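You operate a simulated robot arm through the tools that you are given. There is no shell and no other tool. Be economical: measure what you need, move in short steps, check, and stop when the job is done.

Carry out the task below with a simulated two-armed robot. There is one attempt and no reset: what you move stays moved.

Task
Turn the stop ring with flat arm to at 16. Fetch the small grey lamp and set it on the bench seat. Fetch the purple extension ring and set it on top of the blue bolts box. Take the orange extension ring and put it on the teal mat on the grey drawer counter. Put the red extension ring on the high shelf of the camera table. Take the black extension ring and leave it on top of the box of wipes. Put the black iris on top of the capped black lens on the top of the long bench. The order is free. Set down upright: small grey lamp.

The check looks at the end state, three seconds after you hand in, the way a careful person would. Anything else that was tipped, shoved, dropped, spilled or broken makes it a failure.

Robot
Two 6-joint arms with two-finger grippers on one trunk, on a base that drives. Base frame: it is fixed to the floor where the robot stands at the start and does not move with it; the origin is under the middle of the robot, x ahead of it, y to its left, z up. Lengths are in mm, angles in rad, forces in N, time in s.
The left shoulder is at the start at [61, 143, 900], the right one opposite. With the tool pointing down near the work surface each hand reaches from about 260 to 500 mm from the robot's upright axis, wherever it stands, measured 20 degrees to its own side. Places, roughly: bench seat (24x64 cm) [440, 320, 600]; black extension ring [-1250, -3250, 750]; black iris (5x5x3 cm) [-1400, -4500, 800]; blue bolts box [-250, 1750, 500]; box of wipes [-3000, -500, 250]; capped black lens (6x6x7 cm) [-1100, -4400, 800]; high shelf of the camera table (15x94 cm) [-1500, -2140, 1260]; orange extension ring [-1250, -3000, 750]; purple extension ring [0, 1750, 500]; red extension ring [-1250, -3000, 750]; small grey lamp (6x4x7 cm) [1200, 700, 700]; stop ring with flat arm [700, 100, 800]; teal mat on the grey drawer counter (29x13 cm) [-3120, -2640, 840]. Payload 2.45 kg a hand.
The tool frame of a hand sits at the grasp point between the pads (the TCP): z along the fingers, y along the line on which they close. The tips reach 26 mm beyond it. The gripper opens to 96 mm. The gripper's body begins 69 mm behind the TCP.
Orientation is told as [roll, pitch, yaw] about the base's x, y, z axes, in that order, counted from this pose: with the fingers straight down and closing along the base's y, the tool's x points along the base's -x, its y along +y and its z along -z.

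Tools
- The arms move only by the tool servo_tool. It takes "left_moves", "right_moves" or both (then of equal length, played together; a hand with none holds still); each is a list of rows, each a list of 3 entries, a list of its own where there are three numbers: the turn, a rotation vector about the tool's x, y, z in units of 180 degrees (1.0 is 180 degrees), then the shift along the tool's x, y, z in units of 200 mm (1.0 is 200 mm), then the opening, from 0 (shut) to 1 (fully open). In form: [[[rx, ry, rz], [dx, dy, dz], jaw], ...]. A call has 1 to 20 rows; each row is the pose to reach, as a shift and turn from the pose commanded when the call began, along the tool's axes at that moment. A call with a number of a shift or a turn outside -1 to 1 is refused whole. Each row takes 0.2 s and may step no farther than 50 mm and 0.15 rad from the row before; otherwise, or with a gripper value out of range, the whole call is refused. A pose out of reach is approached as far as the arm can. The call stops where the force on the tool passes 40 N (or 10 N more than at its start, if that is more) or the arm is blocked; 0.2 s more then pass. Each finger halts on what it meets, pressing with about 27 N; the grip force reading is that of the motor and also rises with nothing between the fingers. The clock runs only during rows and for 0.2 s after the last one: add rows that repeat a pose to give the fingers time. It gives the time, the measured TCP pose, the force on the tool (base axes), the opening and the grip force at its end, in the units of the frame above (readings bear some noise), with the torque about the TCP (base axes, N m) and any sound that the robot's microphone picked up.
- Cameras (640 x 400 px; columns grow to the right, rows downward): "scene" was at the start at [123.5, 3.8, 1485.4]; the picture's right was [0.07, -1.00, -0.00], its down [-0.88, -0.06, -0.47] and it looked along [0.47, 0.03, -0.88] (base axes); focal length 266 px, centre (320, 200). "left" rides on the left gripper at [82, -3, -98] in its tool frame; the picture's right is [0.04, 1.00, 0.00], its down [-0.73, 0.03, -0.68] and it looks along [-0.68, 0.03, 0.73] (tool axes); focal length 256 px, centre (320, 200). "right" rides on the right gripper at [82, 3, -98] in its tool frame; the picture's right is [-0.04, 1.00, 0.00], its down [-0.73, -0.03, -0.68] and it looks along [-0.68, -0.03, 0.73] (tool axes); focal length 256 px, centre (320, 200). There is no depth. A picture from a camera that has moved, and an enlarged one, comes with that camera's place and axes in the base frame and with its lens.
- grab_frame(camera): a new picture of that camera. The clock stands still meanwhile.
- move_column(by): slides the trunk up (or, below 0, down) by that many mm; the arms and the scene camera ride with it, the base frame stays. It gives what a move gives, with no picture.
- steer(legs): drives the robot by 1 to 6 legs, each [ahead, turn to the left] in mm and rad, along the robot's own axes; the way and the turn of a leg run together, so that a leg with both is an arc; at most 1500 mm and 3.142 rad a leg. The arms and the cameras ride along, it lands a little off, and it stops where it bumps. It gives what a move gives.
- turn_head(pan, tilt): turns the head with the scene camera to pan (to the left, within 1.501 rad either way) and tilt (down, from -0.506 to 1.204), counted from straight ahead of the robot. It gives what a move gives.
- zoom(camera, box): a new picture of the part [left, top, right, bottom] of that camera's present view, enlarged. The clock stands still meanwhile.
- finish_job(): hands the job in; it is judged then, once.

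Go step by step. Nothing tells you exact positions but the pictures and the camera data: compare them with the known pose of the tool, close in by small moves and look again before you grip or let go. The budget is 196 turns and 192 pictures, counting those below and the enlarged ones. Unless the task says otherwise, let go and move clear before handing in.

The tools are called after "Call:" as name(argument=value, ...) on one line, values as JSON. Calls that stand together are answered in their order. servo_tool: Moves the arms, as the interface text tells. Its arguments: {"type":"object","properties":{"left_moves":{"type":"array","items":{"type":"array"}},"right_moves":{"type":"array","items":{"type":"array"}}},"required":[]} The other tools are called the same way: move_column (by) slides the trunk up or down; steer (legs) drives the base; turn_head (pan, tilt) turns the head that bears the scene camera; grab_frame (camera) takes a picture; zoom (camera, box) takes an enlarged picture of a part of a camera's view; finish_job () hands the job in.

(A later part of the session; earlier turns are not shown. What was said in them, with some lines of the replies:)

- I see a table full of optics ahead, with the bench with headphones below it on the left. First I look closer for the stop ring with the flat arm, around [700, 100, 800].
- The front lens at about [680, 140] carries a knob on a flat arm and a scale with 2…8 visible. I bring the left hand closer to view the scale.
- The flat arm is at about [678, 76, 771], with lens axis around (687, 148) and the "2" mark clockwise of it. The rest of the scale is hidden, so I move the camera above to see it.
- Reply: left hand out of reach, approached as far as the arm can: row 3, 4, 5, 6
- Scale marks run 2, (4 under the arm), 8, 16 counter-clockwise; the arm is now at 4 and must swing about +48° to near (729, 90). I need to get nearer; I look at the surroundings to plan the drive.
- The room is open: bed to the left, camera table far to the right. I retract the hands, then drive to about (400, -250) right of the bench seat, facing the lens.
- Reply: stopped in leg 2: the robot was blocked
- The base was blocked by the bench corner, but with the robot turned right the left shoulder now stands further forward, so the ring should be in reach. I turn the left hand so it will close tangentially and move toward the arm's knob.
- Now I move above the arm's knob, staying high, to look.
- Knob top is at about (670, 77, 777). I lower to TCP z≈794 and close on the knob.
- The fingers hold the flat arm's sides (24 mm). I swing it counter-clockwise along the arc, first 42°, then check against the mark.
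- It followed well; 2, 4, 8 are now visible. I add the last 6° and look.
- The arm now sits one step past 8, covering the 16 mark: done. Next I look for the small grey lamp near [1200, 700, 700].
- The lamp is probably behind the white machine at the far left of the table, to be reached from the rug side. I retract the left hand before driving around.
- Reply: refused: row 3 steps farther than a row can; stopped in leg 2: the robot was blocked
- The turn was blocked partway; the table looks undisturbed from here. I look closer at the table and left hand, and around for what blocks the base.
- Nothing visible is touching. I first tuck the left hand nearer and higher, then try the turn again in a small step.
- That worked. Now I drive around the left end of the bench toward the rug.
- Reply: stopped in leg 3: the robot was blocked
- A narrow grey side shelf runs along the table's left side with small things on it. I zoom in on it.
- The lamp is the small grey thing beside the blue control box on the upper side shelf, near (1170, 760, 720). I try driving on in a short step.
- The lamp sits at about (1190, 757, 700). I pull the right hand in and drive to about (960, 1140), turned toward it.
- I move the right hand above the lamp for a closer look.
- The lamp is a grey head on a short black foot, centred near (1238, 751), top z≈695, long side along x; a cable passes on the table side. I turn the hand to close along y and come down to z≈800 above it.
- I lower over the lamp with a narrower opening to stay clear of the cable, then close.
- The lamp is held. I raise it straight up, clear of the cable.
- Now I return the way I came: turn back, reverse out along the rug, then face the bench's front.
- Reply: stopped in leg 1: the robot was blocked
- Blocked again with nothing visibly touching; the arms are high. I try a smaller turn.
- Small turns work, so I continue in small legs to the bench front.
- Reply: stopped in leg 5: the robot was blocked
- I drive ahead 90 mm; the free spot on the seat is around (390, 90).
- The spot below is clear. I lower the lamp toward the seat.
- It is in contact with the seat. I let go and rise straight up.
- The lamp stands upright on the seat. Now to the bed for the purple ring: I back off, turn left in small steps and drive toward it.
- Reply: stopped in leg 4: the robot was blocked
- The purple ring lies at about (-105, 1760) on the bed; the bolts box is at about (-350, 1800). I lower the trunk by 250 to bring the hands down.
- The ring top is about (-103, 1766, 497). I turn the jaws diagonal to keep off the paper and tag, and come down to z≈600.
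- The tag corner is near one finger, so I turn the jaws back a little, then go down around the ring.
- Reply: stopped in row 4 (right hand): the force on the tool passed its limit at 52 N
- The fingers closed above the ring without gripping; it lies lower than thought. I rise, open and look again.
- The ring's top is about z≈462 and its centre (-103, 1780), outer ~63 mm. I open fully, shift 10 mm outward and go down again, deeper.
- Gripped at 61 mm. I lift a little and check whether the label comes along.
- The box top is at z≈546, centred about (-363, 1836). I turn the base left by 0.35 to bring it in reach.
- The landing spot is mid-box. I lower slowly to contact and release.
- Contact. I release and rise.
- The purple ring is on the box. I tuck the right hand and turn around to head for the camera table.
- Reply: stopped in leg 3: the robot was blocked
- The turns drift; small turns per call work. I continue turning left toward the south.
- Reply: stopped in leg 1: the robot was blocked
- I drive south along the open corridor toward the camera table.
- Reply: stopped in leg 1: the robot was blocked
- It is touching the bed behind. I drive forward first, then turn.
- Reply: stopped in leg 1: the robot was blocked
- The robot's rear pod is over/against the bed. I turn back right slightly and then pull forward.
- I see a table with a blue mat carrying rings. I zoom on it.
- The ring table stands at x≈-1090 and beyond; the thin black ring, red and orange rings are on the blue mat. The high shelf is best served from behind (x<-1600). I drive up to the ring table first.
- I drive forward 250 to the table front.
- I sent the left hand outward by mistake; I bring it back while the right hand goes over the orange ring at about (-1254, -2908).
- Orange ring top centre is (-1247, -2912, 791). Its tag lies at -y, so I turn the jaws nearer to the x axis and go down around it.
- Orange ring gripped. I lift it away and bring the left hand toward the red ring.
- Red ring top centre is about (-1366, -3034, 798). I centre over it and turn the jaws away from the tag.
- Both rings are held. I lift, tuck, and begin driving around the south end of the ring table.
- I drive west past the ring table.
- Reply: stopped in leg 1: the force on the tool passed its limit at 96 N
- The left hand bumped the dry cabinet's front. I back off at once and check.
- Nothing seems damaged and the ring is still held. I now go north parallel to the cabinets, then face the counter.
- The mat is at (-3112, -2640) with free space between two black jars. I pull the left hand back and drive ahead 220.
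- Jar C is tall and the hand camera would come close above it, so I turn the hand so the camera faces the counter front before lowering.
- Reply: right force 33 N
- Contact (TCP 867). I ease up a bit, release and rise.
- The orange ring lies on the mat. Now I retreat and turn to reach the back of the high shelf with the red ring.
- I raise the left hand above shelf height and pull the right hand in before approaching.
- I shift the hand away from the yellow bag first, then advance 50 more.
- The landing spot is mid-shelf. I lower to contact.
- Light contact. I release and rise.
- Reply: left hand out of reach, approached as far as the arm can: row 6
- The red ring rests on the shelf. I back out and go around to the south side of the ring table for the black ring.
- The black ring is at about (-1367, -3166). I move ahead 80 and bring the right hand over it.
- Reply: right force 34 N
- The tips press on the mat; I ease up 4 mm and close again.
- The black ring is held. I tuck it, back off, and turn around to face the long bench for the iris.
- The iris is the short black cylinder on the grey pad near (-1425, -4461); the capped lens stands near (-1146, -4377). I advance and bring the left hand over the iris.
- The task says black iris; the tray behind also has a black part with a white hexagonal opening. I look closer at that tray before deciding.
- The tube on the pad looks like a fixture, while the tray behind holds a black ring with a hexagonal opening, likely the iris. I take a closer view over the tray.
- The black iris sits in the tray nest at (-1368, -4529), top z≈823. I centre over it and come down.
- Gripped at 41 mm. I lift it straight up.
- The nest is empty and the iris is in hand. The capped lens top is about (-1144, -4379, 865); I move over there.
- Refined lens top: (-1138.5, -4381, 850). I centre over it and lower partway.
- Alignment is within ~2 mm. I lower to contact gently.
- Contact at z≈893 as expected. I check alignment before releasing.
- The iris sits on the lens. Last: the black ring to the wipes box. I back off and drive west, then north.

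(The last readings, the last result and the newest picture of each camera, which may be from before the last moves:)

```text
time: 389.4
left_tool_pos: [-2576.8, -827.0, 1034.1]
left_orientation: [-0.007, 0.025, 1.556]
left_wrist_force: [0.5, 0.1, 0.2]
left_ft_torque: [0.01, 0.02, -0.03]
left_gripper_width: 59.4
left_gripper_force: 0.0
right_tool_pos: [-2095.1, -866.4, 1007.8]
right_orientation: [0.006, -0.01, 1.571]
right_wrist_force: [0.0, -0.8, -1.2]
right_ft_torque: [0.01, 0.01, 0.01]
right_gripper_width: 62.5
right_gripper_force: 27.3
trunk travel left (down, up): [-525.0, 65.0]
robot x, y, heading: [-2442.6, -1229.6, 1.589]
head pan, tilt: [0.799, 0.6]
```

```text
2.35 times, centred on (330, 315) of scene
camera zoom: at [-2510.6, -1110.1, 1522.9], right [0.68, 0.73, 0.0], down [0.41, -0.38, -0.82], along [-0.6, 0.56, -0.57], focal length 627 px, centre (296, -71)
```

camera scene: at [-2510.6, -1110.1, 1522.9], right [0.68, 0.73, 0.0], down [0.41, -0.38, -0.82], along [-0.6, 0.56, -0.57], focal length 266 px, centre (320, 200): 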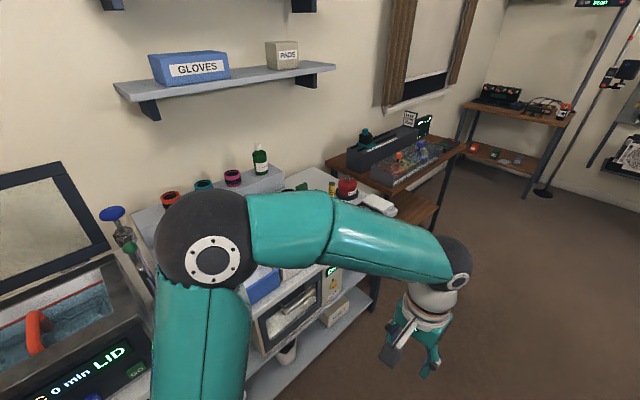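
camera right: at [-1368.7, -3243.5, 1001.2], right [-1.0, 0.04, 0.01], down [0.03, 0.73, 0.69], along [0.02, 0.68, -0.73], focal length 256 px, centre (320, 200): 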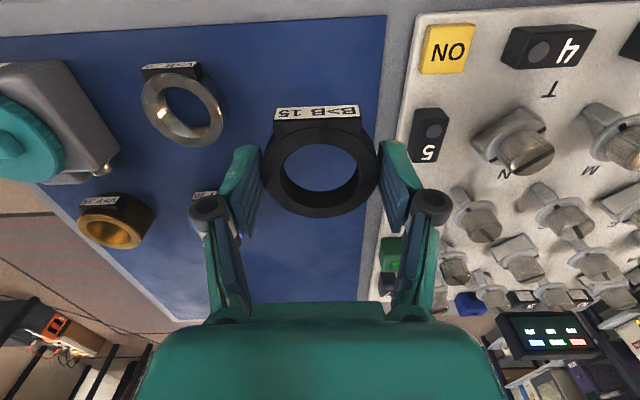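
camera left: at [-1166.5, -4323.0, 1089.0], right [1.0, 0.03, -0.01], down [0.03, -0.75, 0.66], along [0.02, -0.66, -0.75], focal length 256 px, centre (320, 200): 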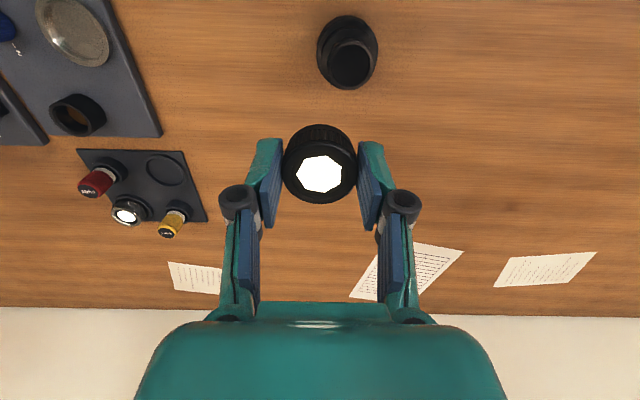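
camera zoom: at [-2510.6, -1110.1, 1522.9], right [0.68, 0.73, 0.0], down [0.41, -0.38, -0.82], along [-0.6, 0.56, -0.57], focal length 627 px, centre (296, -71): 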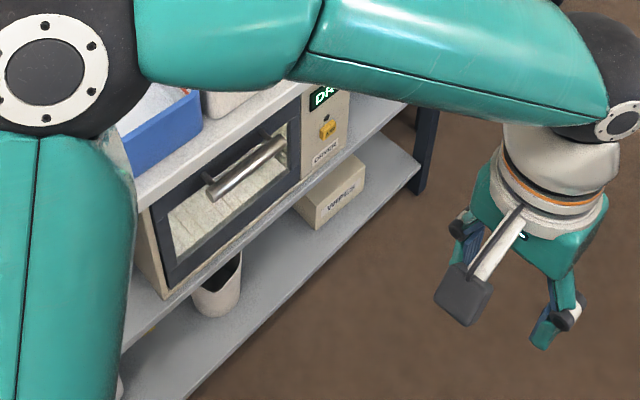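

The WIPES box stands on the bottom shelf under a mid shelf (box top ≈290, shelf above ≈420), so I will have to reach in with a tilted hand. I drive in front of it.

Call:
steer(legs=[[0, -0.14], [610, 0], [0, 0.75]])

Call:
steer(legs=[[0, 0.92]])

Call:
turn_head(pan=-0.15, tilt=0.95)

Call:
grab_frame(camera="scene")

```text
time: 395.9
left_tool_pos: [-2712.4, -370.9, 1035.0]
left_orientation: [-0.008, 0.024, 2.173]
left_wrist_force: [-0.1, -0.1, 0.4]
left_ft_torque: [-0.06, 0.0, 0.0]
left_gripper_width: 59.4
left_gripper_force: 0.1
right_tool_pos: [-2297.1, -123.2, 1007.0]
right_orientation: [0.008, -0.01, 2.193]
right_wrist_force: [-0.2, 0.3, -0.9]
right_ft_torque: [-0.01, -0.01, 0.01]
right_gripper_width: 62.3
right_gripper_force: 27.1
trunk travel left (down, up): [-525.0, 65.0]
robot x, y, heading: [-2347.2, -603.0, 2.213]
head pan, tilt: [0.799, 0.6]
```

```text
time: 398.9
left_tool_pos: [-2752.4, -758.7, 1034.5]
left_orientation: [-0.007, 0.023, 3.108]
left_wrist_force: [-1.1, 0.7, 0.1]
left_ft_torque: [0.01, -0.01, 0.03]
left_gripper_width: 59.7
left_gripper_force: 0.0
right_tool_pos: [-2705.7, -278.9, 1008.0]
right_orientation: [0.008, -0.007, 3.127]
right_wrist_force: [-0.8, 0.3, -1.5]
right_ft_torque: [-0.02, -0.02, -0.03]
right_gripper_width: 62.5
right_gripper_force: 26.8
trunk travel left (down, up): [-525.0, 65.0]
robot x, y, heading: [-2343.8, -571.7, 3.136]
head pan, tilt: [0.799, 0.6]
```

```text
time: 400.2
left_tool_pos: [-2751.7, -757.5, 1034.4]
left_orientation: [-0.008, 0.023, 3.107]
left_wrist_force: [0.5, -0.1, 0.7]
left_ft_torque: [-0.02, 0.0, 0.01]
left_gripper_width: 59.3
left_gripper_force: 0.0
right_tool_pos: [-2705.2, -277.2, 1009.4]
right_orientation: [0.007, -0.009, 3.125]
right_wrist_force: [-0.6, 0.0, -0.9]
right_ft_torque: [0.02, 0.02, -0.02]
right_gripper_width: 62.5
right_gripper_force: 26.8
trunk travel left (down, up): [-525.0, 65.0]
robot x, y, heading: [-2343.1, -569.3, 3.143]
head pan, tilt: [-0.15, 0.949]
```

```text
26 pictures are left
camera scene: at [-2482.0, -558.9, 1494.5], right [0.15, 0.99, 0.0], down [0.8, -0.12, -0.58], along [-0.58, 0.09, -0.81], focal length 266 px, centre (320, 200)
```

scene: 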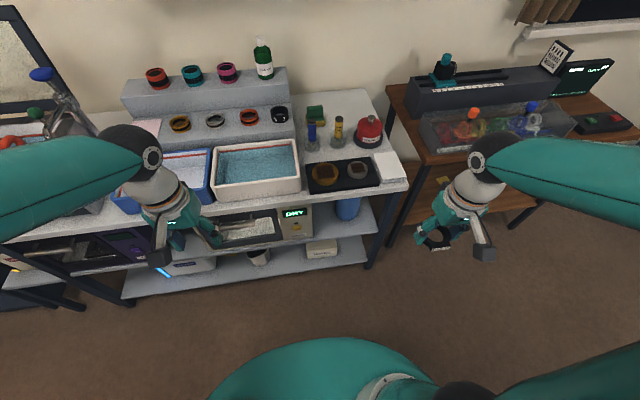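

I lower the trunk and look at the shelf from low down.

Call:
move_column(by=-450)

Call:
turn_head(pan=-0.15, tilt=0.8)

Call:
zoom(camera="scene", box=[220, 100, 460, 280])

```text
refused: -450 is not a number from -400 to 400
```

```text
time: 400.9
left_tool_pos: [-2752.2, -757.9, 1034.8]
left_orientation: [-0.007, 0.026, 3.11]
left_wrist_force: [-0.8, 0.0, 0.6]
left_ft_torque: [0.02, 0.02, -0.05]
left_gripper_width: 59.5
left_gripper_force: 0.0
right_tool_pos: [-2704.9, -278.2, 1009.6]
right_orientation: [0.008, -0.01, 3.125]
right_wrist_force: [0.2, 0.0, -0.2]
right_ft_torque: [0.0, 0.0, -0.02]
right_gripper_width: 62.5
right_gripper_force: 27.0
trunk travel left (down, up): [-525.0, 65.0]
robot x, y, heading: [-2348.9, -569.6, 3.142]
head pan, tilt: [-0.15, 0.799]
```

```text
2.22 times, centred on (340, 190) of scene
camera zoom: at [-2489.9, -557.9, 1506.0], right [0.15, 0.99, 0.0], down [0.71, -0.11, -0.7], along [-0.69, 0.11, -0.72], focal length 592 px, centre (276, 222)
```

zoom: 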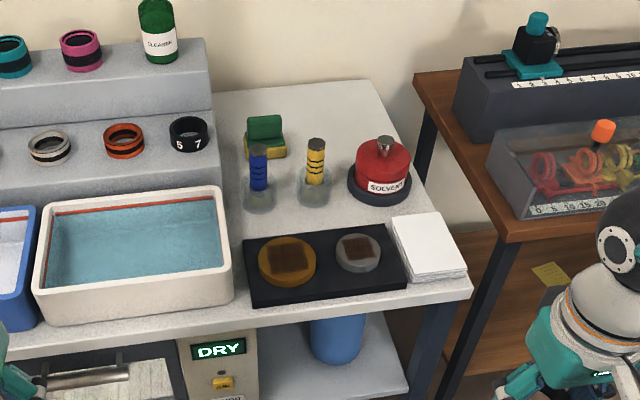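

Call:
move_column(by=-400)

Call:
move_column(by=-100)

Call:
zoom(camera="scene", box=[220, 120, 480, 340])

```text
time: 404.7
left_tool_pos: [-2752.1, -759.2, 636.0]
left_orientation: [-0.007, 0.025, 3.108]
left_wrist_force: [-0.4, -0.4, -0.8]
left_ft_torque: [0.01, 0.01, -0.02]
left_gripper_width: 59.4
left_gripper_force: 0.1
right_tool_pos: [-2706.3, -277.7, 608.2]
right_orientation: [0.007, -0.01, 3.126]
right_wrist_force: [0.4, -1.0, -0.5]
right_ft_torque: [0.02, -0.01, 0.02]
right_gripper_width: 62.6
right_gripper_force: 26.6
trunk travel left (down, up): [-125.0, 465.0]
robot x, y, heading: [-2343.6, -569.4, 3.138]
head pan, tilt: [-0.15, 0.799]
```

```text
time: 406.0
left_tool_pos: [-2751.9, -759.1, 534.6]
left_orientation: [-0.006, 0.025, 3.111]
left_wrist_force: [0.3, 1.1, 0.9]
left_ft_torque: [-0.01, 0.01, -0.03]
left_gripper_width: 59.5
left_gripper_force: 0.1
right_tool_pos: [-2705.3, -277.2, 508.9]
right_orientation: [0.006, -0.009, 3.125]
right_wrist_force: [0.0, 0.2, -0.7]
right_ft_torque: [0.03, 0.02, 0.01]
right_gripper_width: 62.6
right_gripper_force: 27.3
trunk travel left (down, up): [-25.0, 565.0]
robot x, y, heading: [-2347.3, -566.9, 3.138]
head pan, tilt: [-0.15, 0.799]
```

```text
1.82 times, centred on (350, 230) of scene
camera zoom: at [-2489.6, -558.0, 1006.1], right [0.15, 0.99, 0.0], down [0.71, -0.11, -0.7], along [-0.69, 0.11, -0.72], focal length 484 px, centre (266, 146)
```

zoom: 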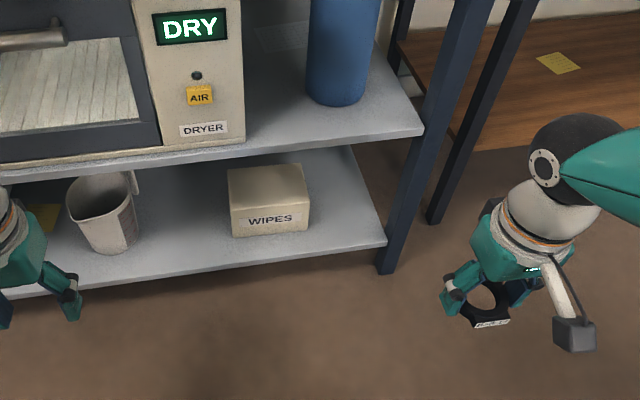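

Geometry: box top z≈255, x -3063…-3156, y -538…-378; mid shelf underside ≈431. I'll tilt the right hand about 55° forward so the ring goes in under the shelf, label edge low. First half of the tilt and approach now.

Call:
servo_tool(right_moves=[[[0, -0.034, 0], [-0.12, 0.09, 0.05], 0.35], [[0, -0.068, 0], [-0.24, 0.18, 0.1], 0.35], [[0, -0.102, 0], [-0.36, 0.27, 0.15], 0.35], [[0, -0.136, 0], [-0.48, 0.36, 0.2], 0.35], [[0, -0.17, 0], [-0.6, 0.45, 0.25], 0.35]])

Call:
grab_frame(camera="scene")

```text
time: 407.2
left_tool_pos: [-2752.0, -759.7, 534.0]
left_orientation: [-0.006, 0.024, 3.109]
left_wrist_force: [0.6, 0.0, -0.2]
left_ft_torque: [-0.01, 0.0, 0.03]
left_gripper_width: 59.4
left_gripper_force: 0.1
right_tool_pos: [-2828.0, -367.4, 458.0]
right_orientation: [0.008, -0.543, 3.122]
right_wrist_force: [-0.2, 0.6, -1.3]
right_ft_torque: [0.03, -0.03, 0.0]
right_gripper_width: 62.3
right_gripper_force: 27.1
trunk travel left (down, up): [-25.0, 565.0]
robot x, y, heading: [-2348.6, -569.0, 3.139]
head pan, tilt: [-0.15, 0.799]
```

```text
23 pictures are left
camera scene: at [-2489.5, -558.0, 1006.1], right [0.15, 0.99, 0.0], down [0.71, -0.11, -0.7], along [-0.69, 0.11, -0.72], focal length 266 px, centre (320, 200)
```

scene: 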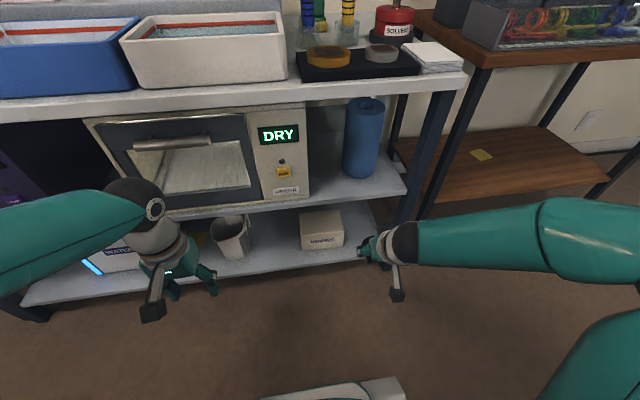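

Call:
servo_tool(right_moves=[[[0, -0.027, 0], [-0.04, 0.09, 0.14], 0.35], [[0, -0.054, 0], [-0.08, 0.18, 0.28], 0.35], [[0, -0.08, 0], [-0.12, 0.27, 0.42], 0.35], [[0, -0.107, 0], [-0.16, 0.36, 0.56], 0.35], [[0, -0.1337, 0], [-0.205, 0.455, 0.696], 0.35]])

Call:
grab_frame(camera="right")

Call:
zoom(camera="scene", box=[240, 160, 440, 310])

```text
time: 408.4
left_tool_pos: [-2752.2, -759.0, 534.5]
left_orientation: [-0.008, 0.025, 3.109]
left_wrist_force: [0.0, 0.0, 0.4]
left_ft_torque: [-0.01, 0.01, 0.01]
left_gripper_width: 59.7
left_gripper_force: 0.0
right_tool_pos: [-2935.5, -456.2, 362.5]
right_orientation: [0.012, -0.966, 3.115]
right_wrist_force: [-0.3, -0.7, -0.2]
right_ft_torque: [-0.04, -0.01, -0.03]
right_gripper_width: 62.6
right_gripper_force: 27.4
trunk travel left (down, up): [-25.0, 565.0]
robot x, y, heading: [-2345.9, -571.4, 3.136]
head pan, tilt: [-0.15, 0.799]
```

```text
22 pictures are left
camera right: at [-2808.4, -461.7, 351.7], right [-0.04, -1.0, 0.04], down [0.14, 0.03, 0.99], along [-0.99, 0.04, 0.14], focal length 256 px, centre (320, 200)
```

right: 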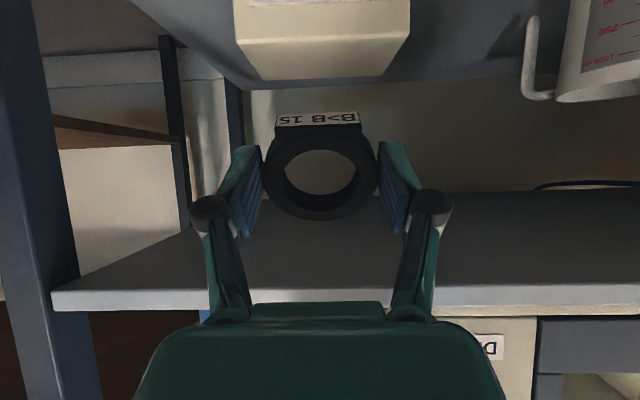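

```text
2.67 times, centred on (340, 235) of scene
camera zoom: at [-2489.6, -558.0, 1006.1], right [0.15, 0.99, 0.0], down [0.71, -0.11, -0.7], along [-0.69, 0.11, -0.72], focal length 710 px, centre (267, 107)
```

zoom: 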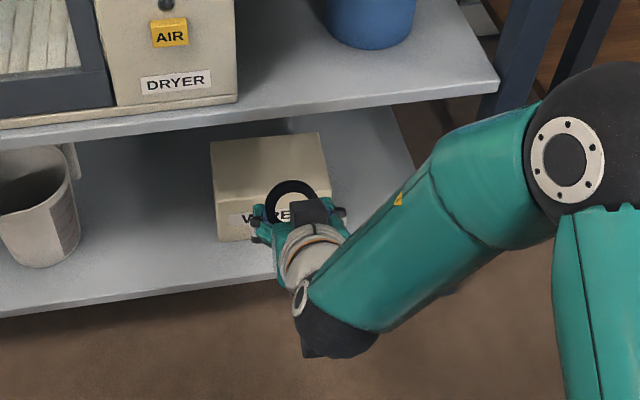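

The view shows the box top at z≈247 (x -3047…-3150, centred y≈-456) and the shelf underside ≈450, so there's good clearance. I insert straight to above the box's front part.

Call:
servo_tool(right_moves=[[[0, 0, 0], [-0.055, 0, 0.15], 0.35], [[0, 0, 0], [-0.11, 0, 0.3], 0.35], [[0, 0, 0], [-0.165, 0, 0.45], 0.35], [[0, 0, 0], [-0.224, 0, 0.605], 0.35]])

Call:
grab_frame(camera="right")

Call:
zoom(camera="scene", box=[240, 160, 440, 310])

```text
time: 409.4
left_tool_pos: [-2752.9, -759.6, 535.3]
left_orientation: [-0.008, 0.023, 3.109]
left_wrist_force: [-0.3, 0.7, 0.3]
left_ft_torque: [-0.01, 0.0, -0.01]
left_gripper_width: 59.6
left_gripper_force: 0.1
right_tool_pos: [-3062.0, -453.6, 328.9]
right_orientation: [0.009, -0.965, 3.117]
right_wrist_force: [0.5, 0.5, 0.1]
right_ft_torque: [0.01, -0.03, 0.03]
right_gripper_width: 62.8
right_gripper_force: 27.5
trunk travel left (down, up): [-25.0, 565.0]
robot x, y, heading: [-2341.3, -571.1, 3.138]
head pan, tilt: [-0.15, 0.799]
```

```text
20 pictures are left
camera right: at [-2934.1, -458.4, 319.1], right [-0.04, -1.0, 0.04], down [0.14, 0.03, 0.99], along [-0.99, 0.04, 0.14], focal length 256 px, centre (320, 200)
```

right: 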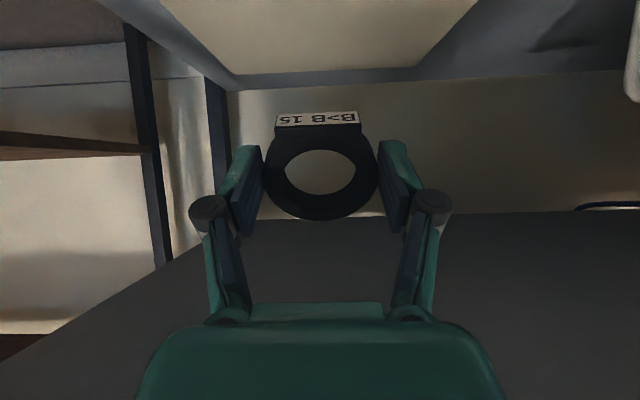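

```text
2.67 times, centred on (340, 235) of scene
camera zoom: at [-2489.8, -558.1, 1006.0], right [0.15, 0.99, 0.0], down [0.71, -0.11, -0.7], along [-0.69, 0.11, -0.72], focal length 710 px, centre (267, 107)
```

zoom: 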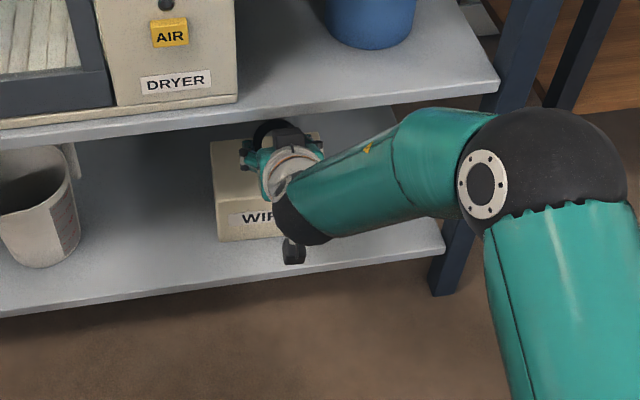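

I reduce the tilt to about 48° and lower until the label edge is just above the box.

Call:
servo_tool(right_moves=[[[0, 0.02, 0], [0.04, 0, 0.04], 0.35], [[0, 0.041, 0], [0.08, 0, 0.085], 0.35], [[0, 0.041, 0], [0.1, 0, 0.105], 0.35]])

Call:
grab_frame(camera="right")

```text
time: 410.2
left_tool_pos: [-2753.2, -759.3, 534.2]
left_orientation: [-0.009, 0.025, 3.108]
left_wrist_force: [1.2, -0.8, -0.4]
left_ft_torque: [0.04, -0.01, 0.0]
left_gripper_width: 59.4
left_gripper_force: 0.0
right_tool_pos: [-3067.1, -454.0, 302.0]
right_orientation: [0.009, -0.834, 3.117]
right_wrist_force: [-0.7, -0.5, -1.4]
right_ft_torque: [0.03, 0.0, -0.02]
right_gripper_width: 62.6
right_gripper_force: 26.7
trunk travel left (down, up): [-25.0, 565.0]
robot x, y, heading: [-2346.9, -569.4, 3.136]
head pan, tilt: [-0.15, 0.799]
```

```text
18 pictures are left
camera right: at [-2939.5, -459.4, 307.8], right [-0.04, -1.0, 0.04], down [0.01, 0.04, 1.0], along [-1.0, 0.04, 0.01], focal length 256 px, centre (320, 200)
```

right: 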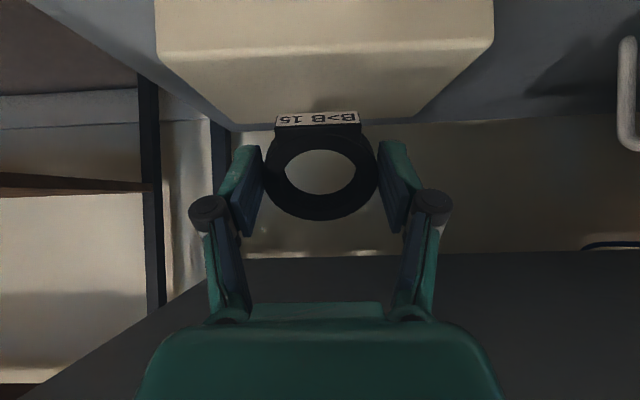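

Call:
servo_tool(right_moves=[[[0, 0, 0], [0.011, 0, 0.01], 0.35], [[0, 0, 0], [0.022, 0, 0.02], 0.35], [[0, 0, 0], [0.03, 0, 0.027], 0.35]])

```text
time: 411.0
left_tool_pos: [-2751.5, -758.8, 534.6]
left_orientation: [-0.007, 0.023, 3.107]
left_wrist_force: [-0.7, 0.8, 0.5]
left_ft_torque: [0.01, 0.0, -0.03]
left_gripper_width: 59.4
left_gripper_force: 0.1
right_tool_pos: [-3065.6, -454.5, 293.2]
right_orientation: [0.008, -0.835, 3.12]
right_wrist_force: [-0.1, -0.4, -0.4]
right_ft_torque: [-0.01, -0.01, 0.0]
right_gripper_width: 62.6
right_gripper_force: 26.4
trunk travel left (down, up): [-25.0, 565.0]
robot x, y, heading: [-2345.9, -568.8, 3.141]
head pan, tilt: [-0.15, 0.799]
```

Call:
servo_tool(right_moves=[[[0, 0, 0], [0.011, 0, 0.01], 0.35], [[0, 0, 0], [0.019, 0, 0.017], 0.35], [[0, 0, 0], [0.026, 0, 0.024], 0.35]])

Call:
grab_frame(camera="right")

```text
time: 411.8
left_tool_pos: [-2753.1, -759.3, 534.9]
left_orientation: [-0.007, 0.025, 3.109]
left_wrist_force: [0.0, -0.1, -0.9]
left_ft_torque: [0.0, 0.03, -0.05]
left_gripper_width: 59.7
left_gripper_force: 0.1
right_tool_pos: [-3066.0, -453.8, 286.0]
right_orientation: [0.008, -0.835, 3.12]
right_wrist_force: [0.0, -0.2, -0.5]
right_ft_torque: [0.0, 0.0, -0.02]
right_gripper_width: 62.5
right_gripper_force: 27.0
trunk travel left (down, up): [-25.0, 565.0]
robot x, y, heading: [-2350.0, -567.6, 3.14]
head pan, tilt: [-0.15, 0.799]
```

```text
17 pictures are left
camera right: at [-2938.3, -458.7, 292.1], right [-0.04, -1.0, 0.04], down [0.01, 0.04, 1.0], along [-1.0, 0.04, 0.01], focal length 256 px, centre (320, 200)
```

right: 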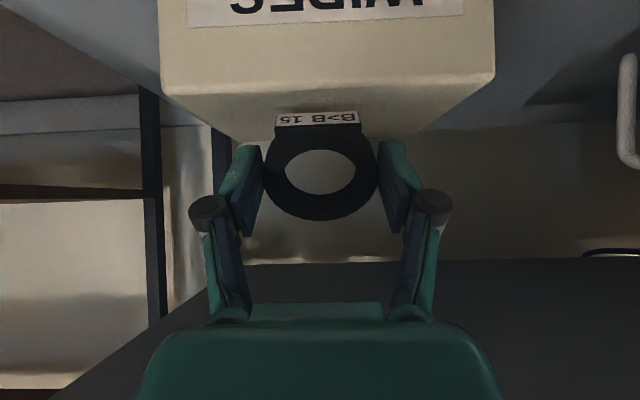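

Not yet touching, and the box front edge is at x≈-3064, so I go 15 mm deeper before setting down.

Call:
servo_tool(right_moves=[[[0, 0, 0], [-0.02, 0, -0.01], 0.35], [[0, 0, 0], [-0.065, 0, 0.042], 0.35], [[0, 0, 0], [-0.05, 0, 0.055], 0.35]])

Call:
servo_tool(right_moves=[[[0, 0, 0], [0.009, 0, 0.008], 0.35], [[0, 0, 0], [0.016, 0, 0.015], 0.35], [[0, 0, 0], [0.022, 0, 0.02], 0.35]])

```text
time: 412.6
left_tool_pos: [-2751.9, -758.5, 535.5]
left_orientation: [-0.006, 0.023, 3.108]
left_wrist_force: [-0.7, -0.6, -0.3]
left_ft_torque: [0.01, 0.03, 0.03]
left_gripper_width: 59.5
left_gripper_force: 0.0
right_tool_pos: [-3081.0, -453.5, 286.6]
right_orientation: [0.01, -0.835, 3.118]
right_wrist_force: [-0.3, 0.2, -1.5]
right_ft_torque: [0.0, 0.0, -0.01]
right_gripper_width: 62.6
right_gripper_force: 27.0
trunk travel left (down, up): [-25.0, 565.0]
robot x, y, heading: [-2351.6, -567.9, 3.138]
head pan, tilt: [-0.15, 0.799]
```

```text
time: 413.4
left_tool_pos: [-2751.8, -758.8, 534.2]
left_orientation: [-0.007, 0.024, 3.108]
left_wrist_force: [-0.3, 0.1, 0.5]
left_ft_torque: [0.02, -0.03, -0.05]
left_gripper_width: 59.4
left_gripper_force: 0.0
right_tool_pos: [-3081.1, -454.7, 281.1]
right_orientation: [0.008, -0.834, 3.119]
right_wrist_force: [0.4, 1.0, -0.6]
right_ft_torque: [0.0, 0.0, -0.01]
right_gripper_width: 62.7
right_gripper_force: 26.7
trunk travel left (down, up): [-25.0, 565.0]
robot x, y, heading: [-2347.5, -570.0, 3.136]
head pan, tilt: [-0.15, 0.799]
```

Call:
servo_tool(right_moves=[[[0, 0, 0], [0.009, 0, 0.008], 0.35], [[0, 0, 0], [0.018, 0, 0.017], 0.35], [[0, 0, 0], [0.026, 0, 0.024], 0.35]])

Call:
grab_frame(camera="right")

```text
time: 414.2
left_tool_pos: [-2752.0, -759.2, 535.1]
left_orientation: [-0.007, 0.025, 3.109]
left_wrist_force: [0.4, -0.2, 0.3]
left_ft_torque: [0.01, 0.0, -0.02]
left_gripper_width: 59.2
left_gripper_force: 0.0
right_tool_pos: [-3083.7, -454.6, 275.9]
right_orientation: [0.009, -0.839, 3.118]
right_wrist_force: [2.1, -0.3, 7.7]
right_ft_torque: [-0.05, -0.13, 0.02]
right_gripper_width: 62.5
right_gripper_force: 27.5
trunk travel left (down, up): [-25.0, 565.0]
robot x, y, heading: [-2351.2, -571.0, 3.14]
head pan, tilt: [-0.15, 0.799]
```

```text
16 pictures are left
camera right: at [-2954.9, -458.5, 281.2], right [-0.04, -1.0, 0.04], down [0.01, 0.04, 1.0], along [-1.0, 0.04, 0.01], focal length 256 px, centre (320, 200)
```

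right: 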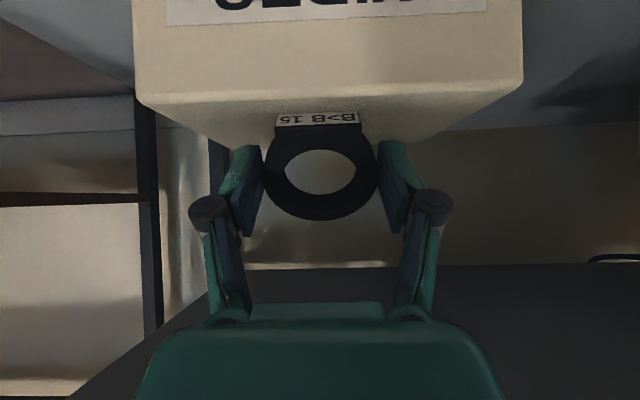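

The label edge rests on the box. I open the fingers so the ring tips flat onto the box.

Call:
servo_tool(right_moves=[[[0, 0, 0], [0, 0, 0], 0.68], [[0, 0, 0], [0, 0, 0], 0.72], [[0, 0, 0], [0, 0, 0], 0.8], [[0, 0, 0], [0, 0, 0], 0.8]])

Call:
grab_frame(camera="right")

```text
time: 415.2
left_tool_pos: [-2752.7, -757.8, 535.2]
left_orientation: [-0.007, 0.025, 3.108]
left_wrist_force: [0.3, -0.4, -0.1]
left_ft_torque: [0.0, -0.01, -0.02]
left_gripper_width: 59.6
left_gripper_force: 0.1
right_tool_pos: [-3081.1, -453.2, 273.6]
right_orientation: [0.008, -0.833, 3.118]
right_wrist_force: [-0.3, 0.0, -0.7]
right_ft_torque: [0.01, 0.01, -0.02]
right_gripper_width: 76.6
right_gripper_force: 0.1
trunk travel left (down, up): [-25.0, 565.0]
robot x, y, heading: [-2345.3, -566.3, 3.137]
head pan, tilt: [-0.15, 0.799]
```

```text
15 pictures are left
camera right: at [-2954.2, -458.5, 279.4], right [-0.04, -1.0, 0.04], down [0.01, 0.04, 1.0], along [-1.0, 0.04, 0.01], focal length 256 px, centre (320, 200)
```

right: 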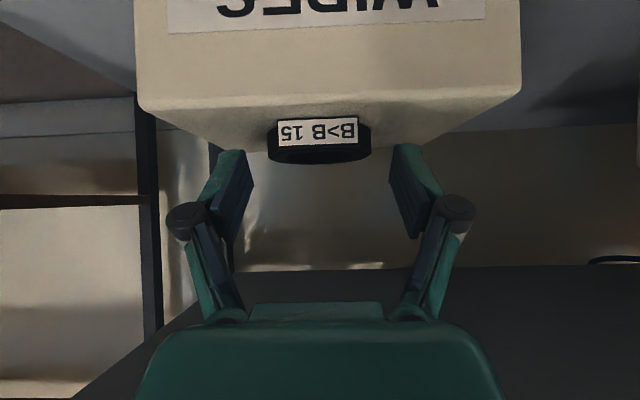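

The ring lies flat on the box. I withdraw the hand straight out.

Call:
servo_tool(right_moves=[[[0, 0, 0], [0.08, 0, -0.12], 0.8], [[0, 0, 0], [0.18, 0, -0.24], 0.8], [[0, 0, 0], [0.28, 0, -0.36], 0.8], [[0, 0, 0], [0.38, 0, -0.48], 0.8], [[0, 0, 0], [0.47, 0, -0.59], 0.8], [[0, 0, 0], [0.6, 0, -0.75], 0.8], [[0, 0, 0], [0.7, 0, -0.9], 0.8]])

Call:
zoom(camera="scene", box=[240, 160, 440, 310])

```text
time: 416.8
left_tool_pos: [-2752.7, -759.6, 534.9]
left_orientation: [-0.007, 0.025, 3.109]
left_wrist_force: [0.4, 0.3, -0.4]
left_ft_torque: [-0.03, -0.01, -0.01]
left_gripper_width: 59.6
left_gripper_force: 0.1
right_tool_pos: [-2853.3, -458.7, 290.7]
right_orientation: [0.008, -0.833, 3.118]
right_wrist_force: [0.7, -0.2, -0.5]
right_ft_torque: [0.03, 0.02, 0.02]
right_gripper_width: 76.8
right_gripper_force: 0.1
trunk travel left (down, up): [-25.0, 565.0]
robot x, y, heading: [-2348.0, -572.4, 3.139]
head pan, tilt: [-0.15, 0.799]
```

```text
2.67 times, centred on (340, 235) of scene
camera zoom: at [-2489.8, -558.0, 1006.0], right [0.15, 0.99, 0.0], down [0.71, -0.11, -0.7], along [-0.69, 0.11, -0.72], focal length 710 px, centre (267, 107)
```

zoom: 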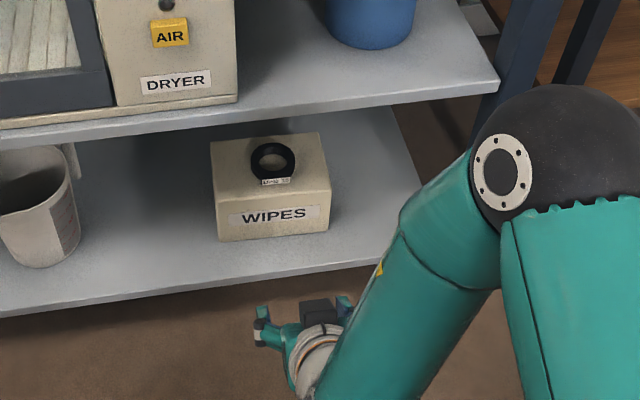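

Everything is in its place: the black ring lies on the wipes box, and both hands are empty and clear. I hand in now.

Call:
finish_job()

```text
The job is handed in.
```

I handed the job in with all seven parts of the task done; I don't have the check's verdict.

- **Stop ring:** the flat arm is turned to 16. The arm hides the 16 mark, so I judged it as one step past the 8.
- **Small grey lamp:** it stands upright on the bench seat.
- **Purple ring:** it is on top of the blue bolts box.
- **Orange ring:** it is on the teal mat, between the two jars.
- **Red ring:** it is on the high shelf of the camera table.
- **Black ring:** it lies flat on the box of wipes. I set its edge down and let it tip over the rest of the way.
- **Black iris:** it is on top of the capped black lens. I took the black part with the seven-sided opening in the small tray as the iris.

**Bumps along the way:**
- The left hand hit the front of the dry cabinet at about 96 N while holding the red ring. The cabinet looked intact afterwards and the ring stayed in the grip.
- The base ran against the bed, and probably the bench seat, while driving.
- Several other turns stopped as blocked without a cause I could see. I saw nothing moved or damaged.
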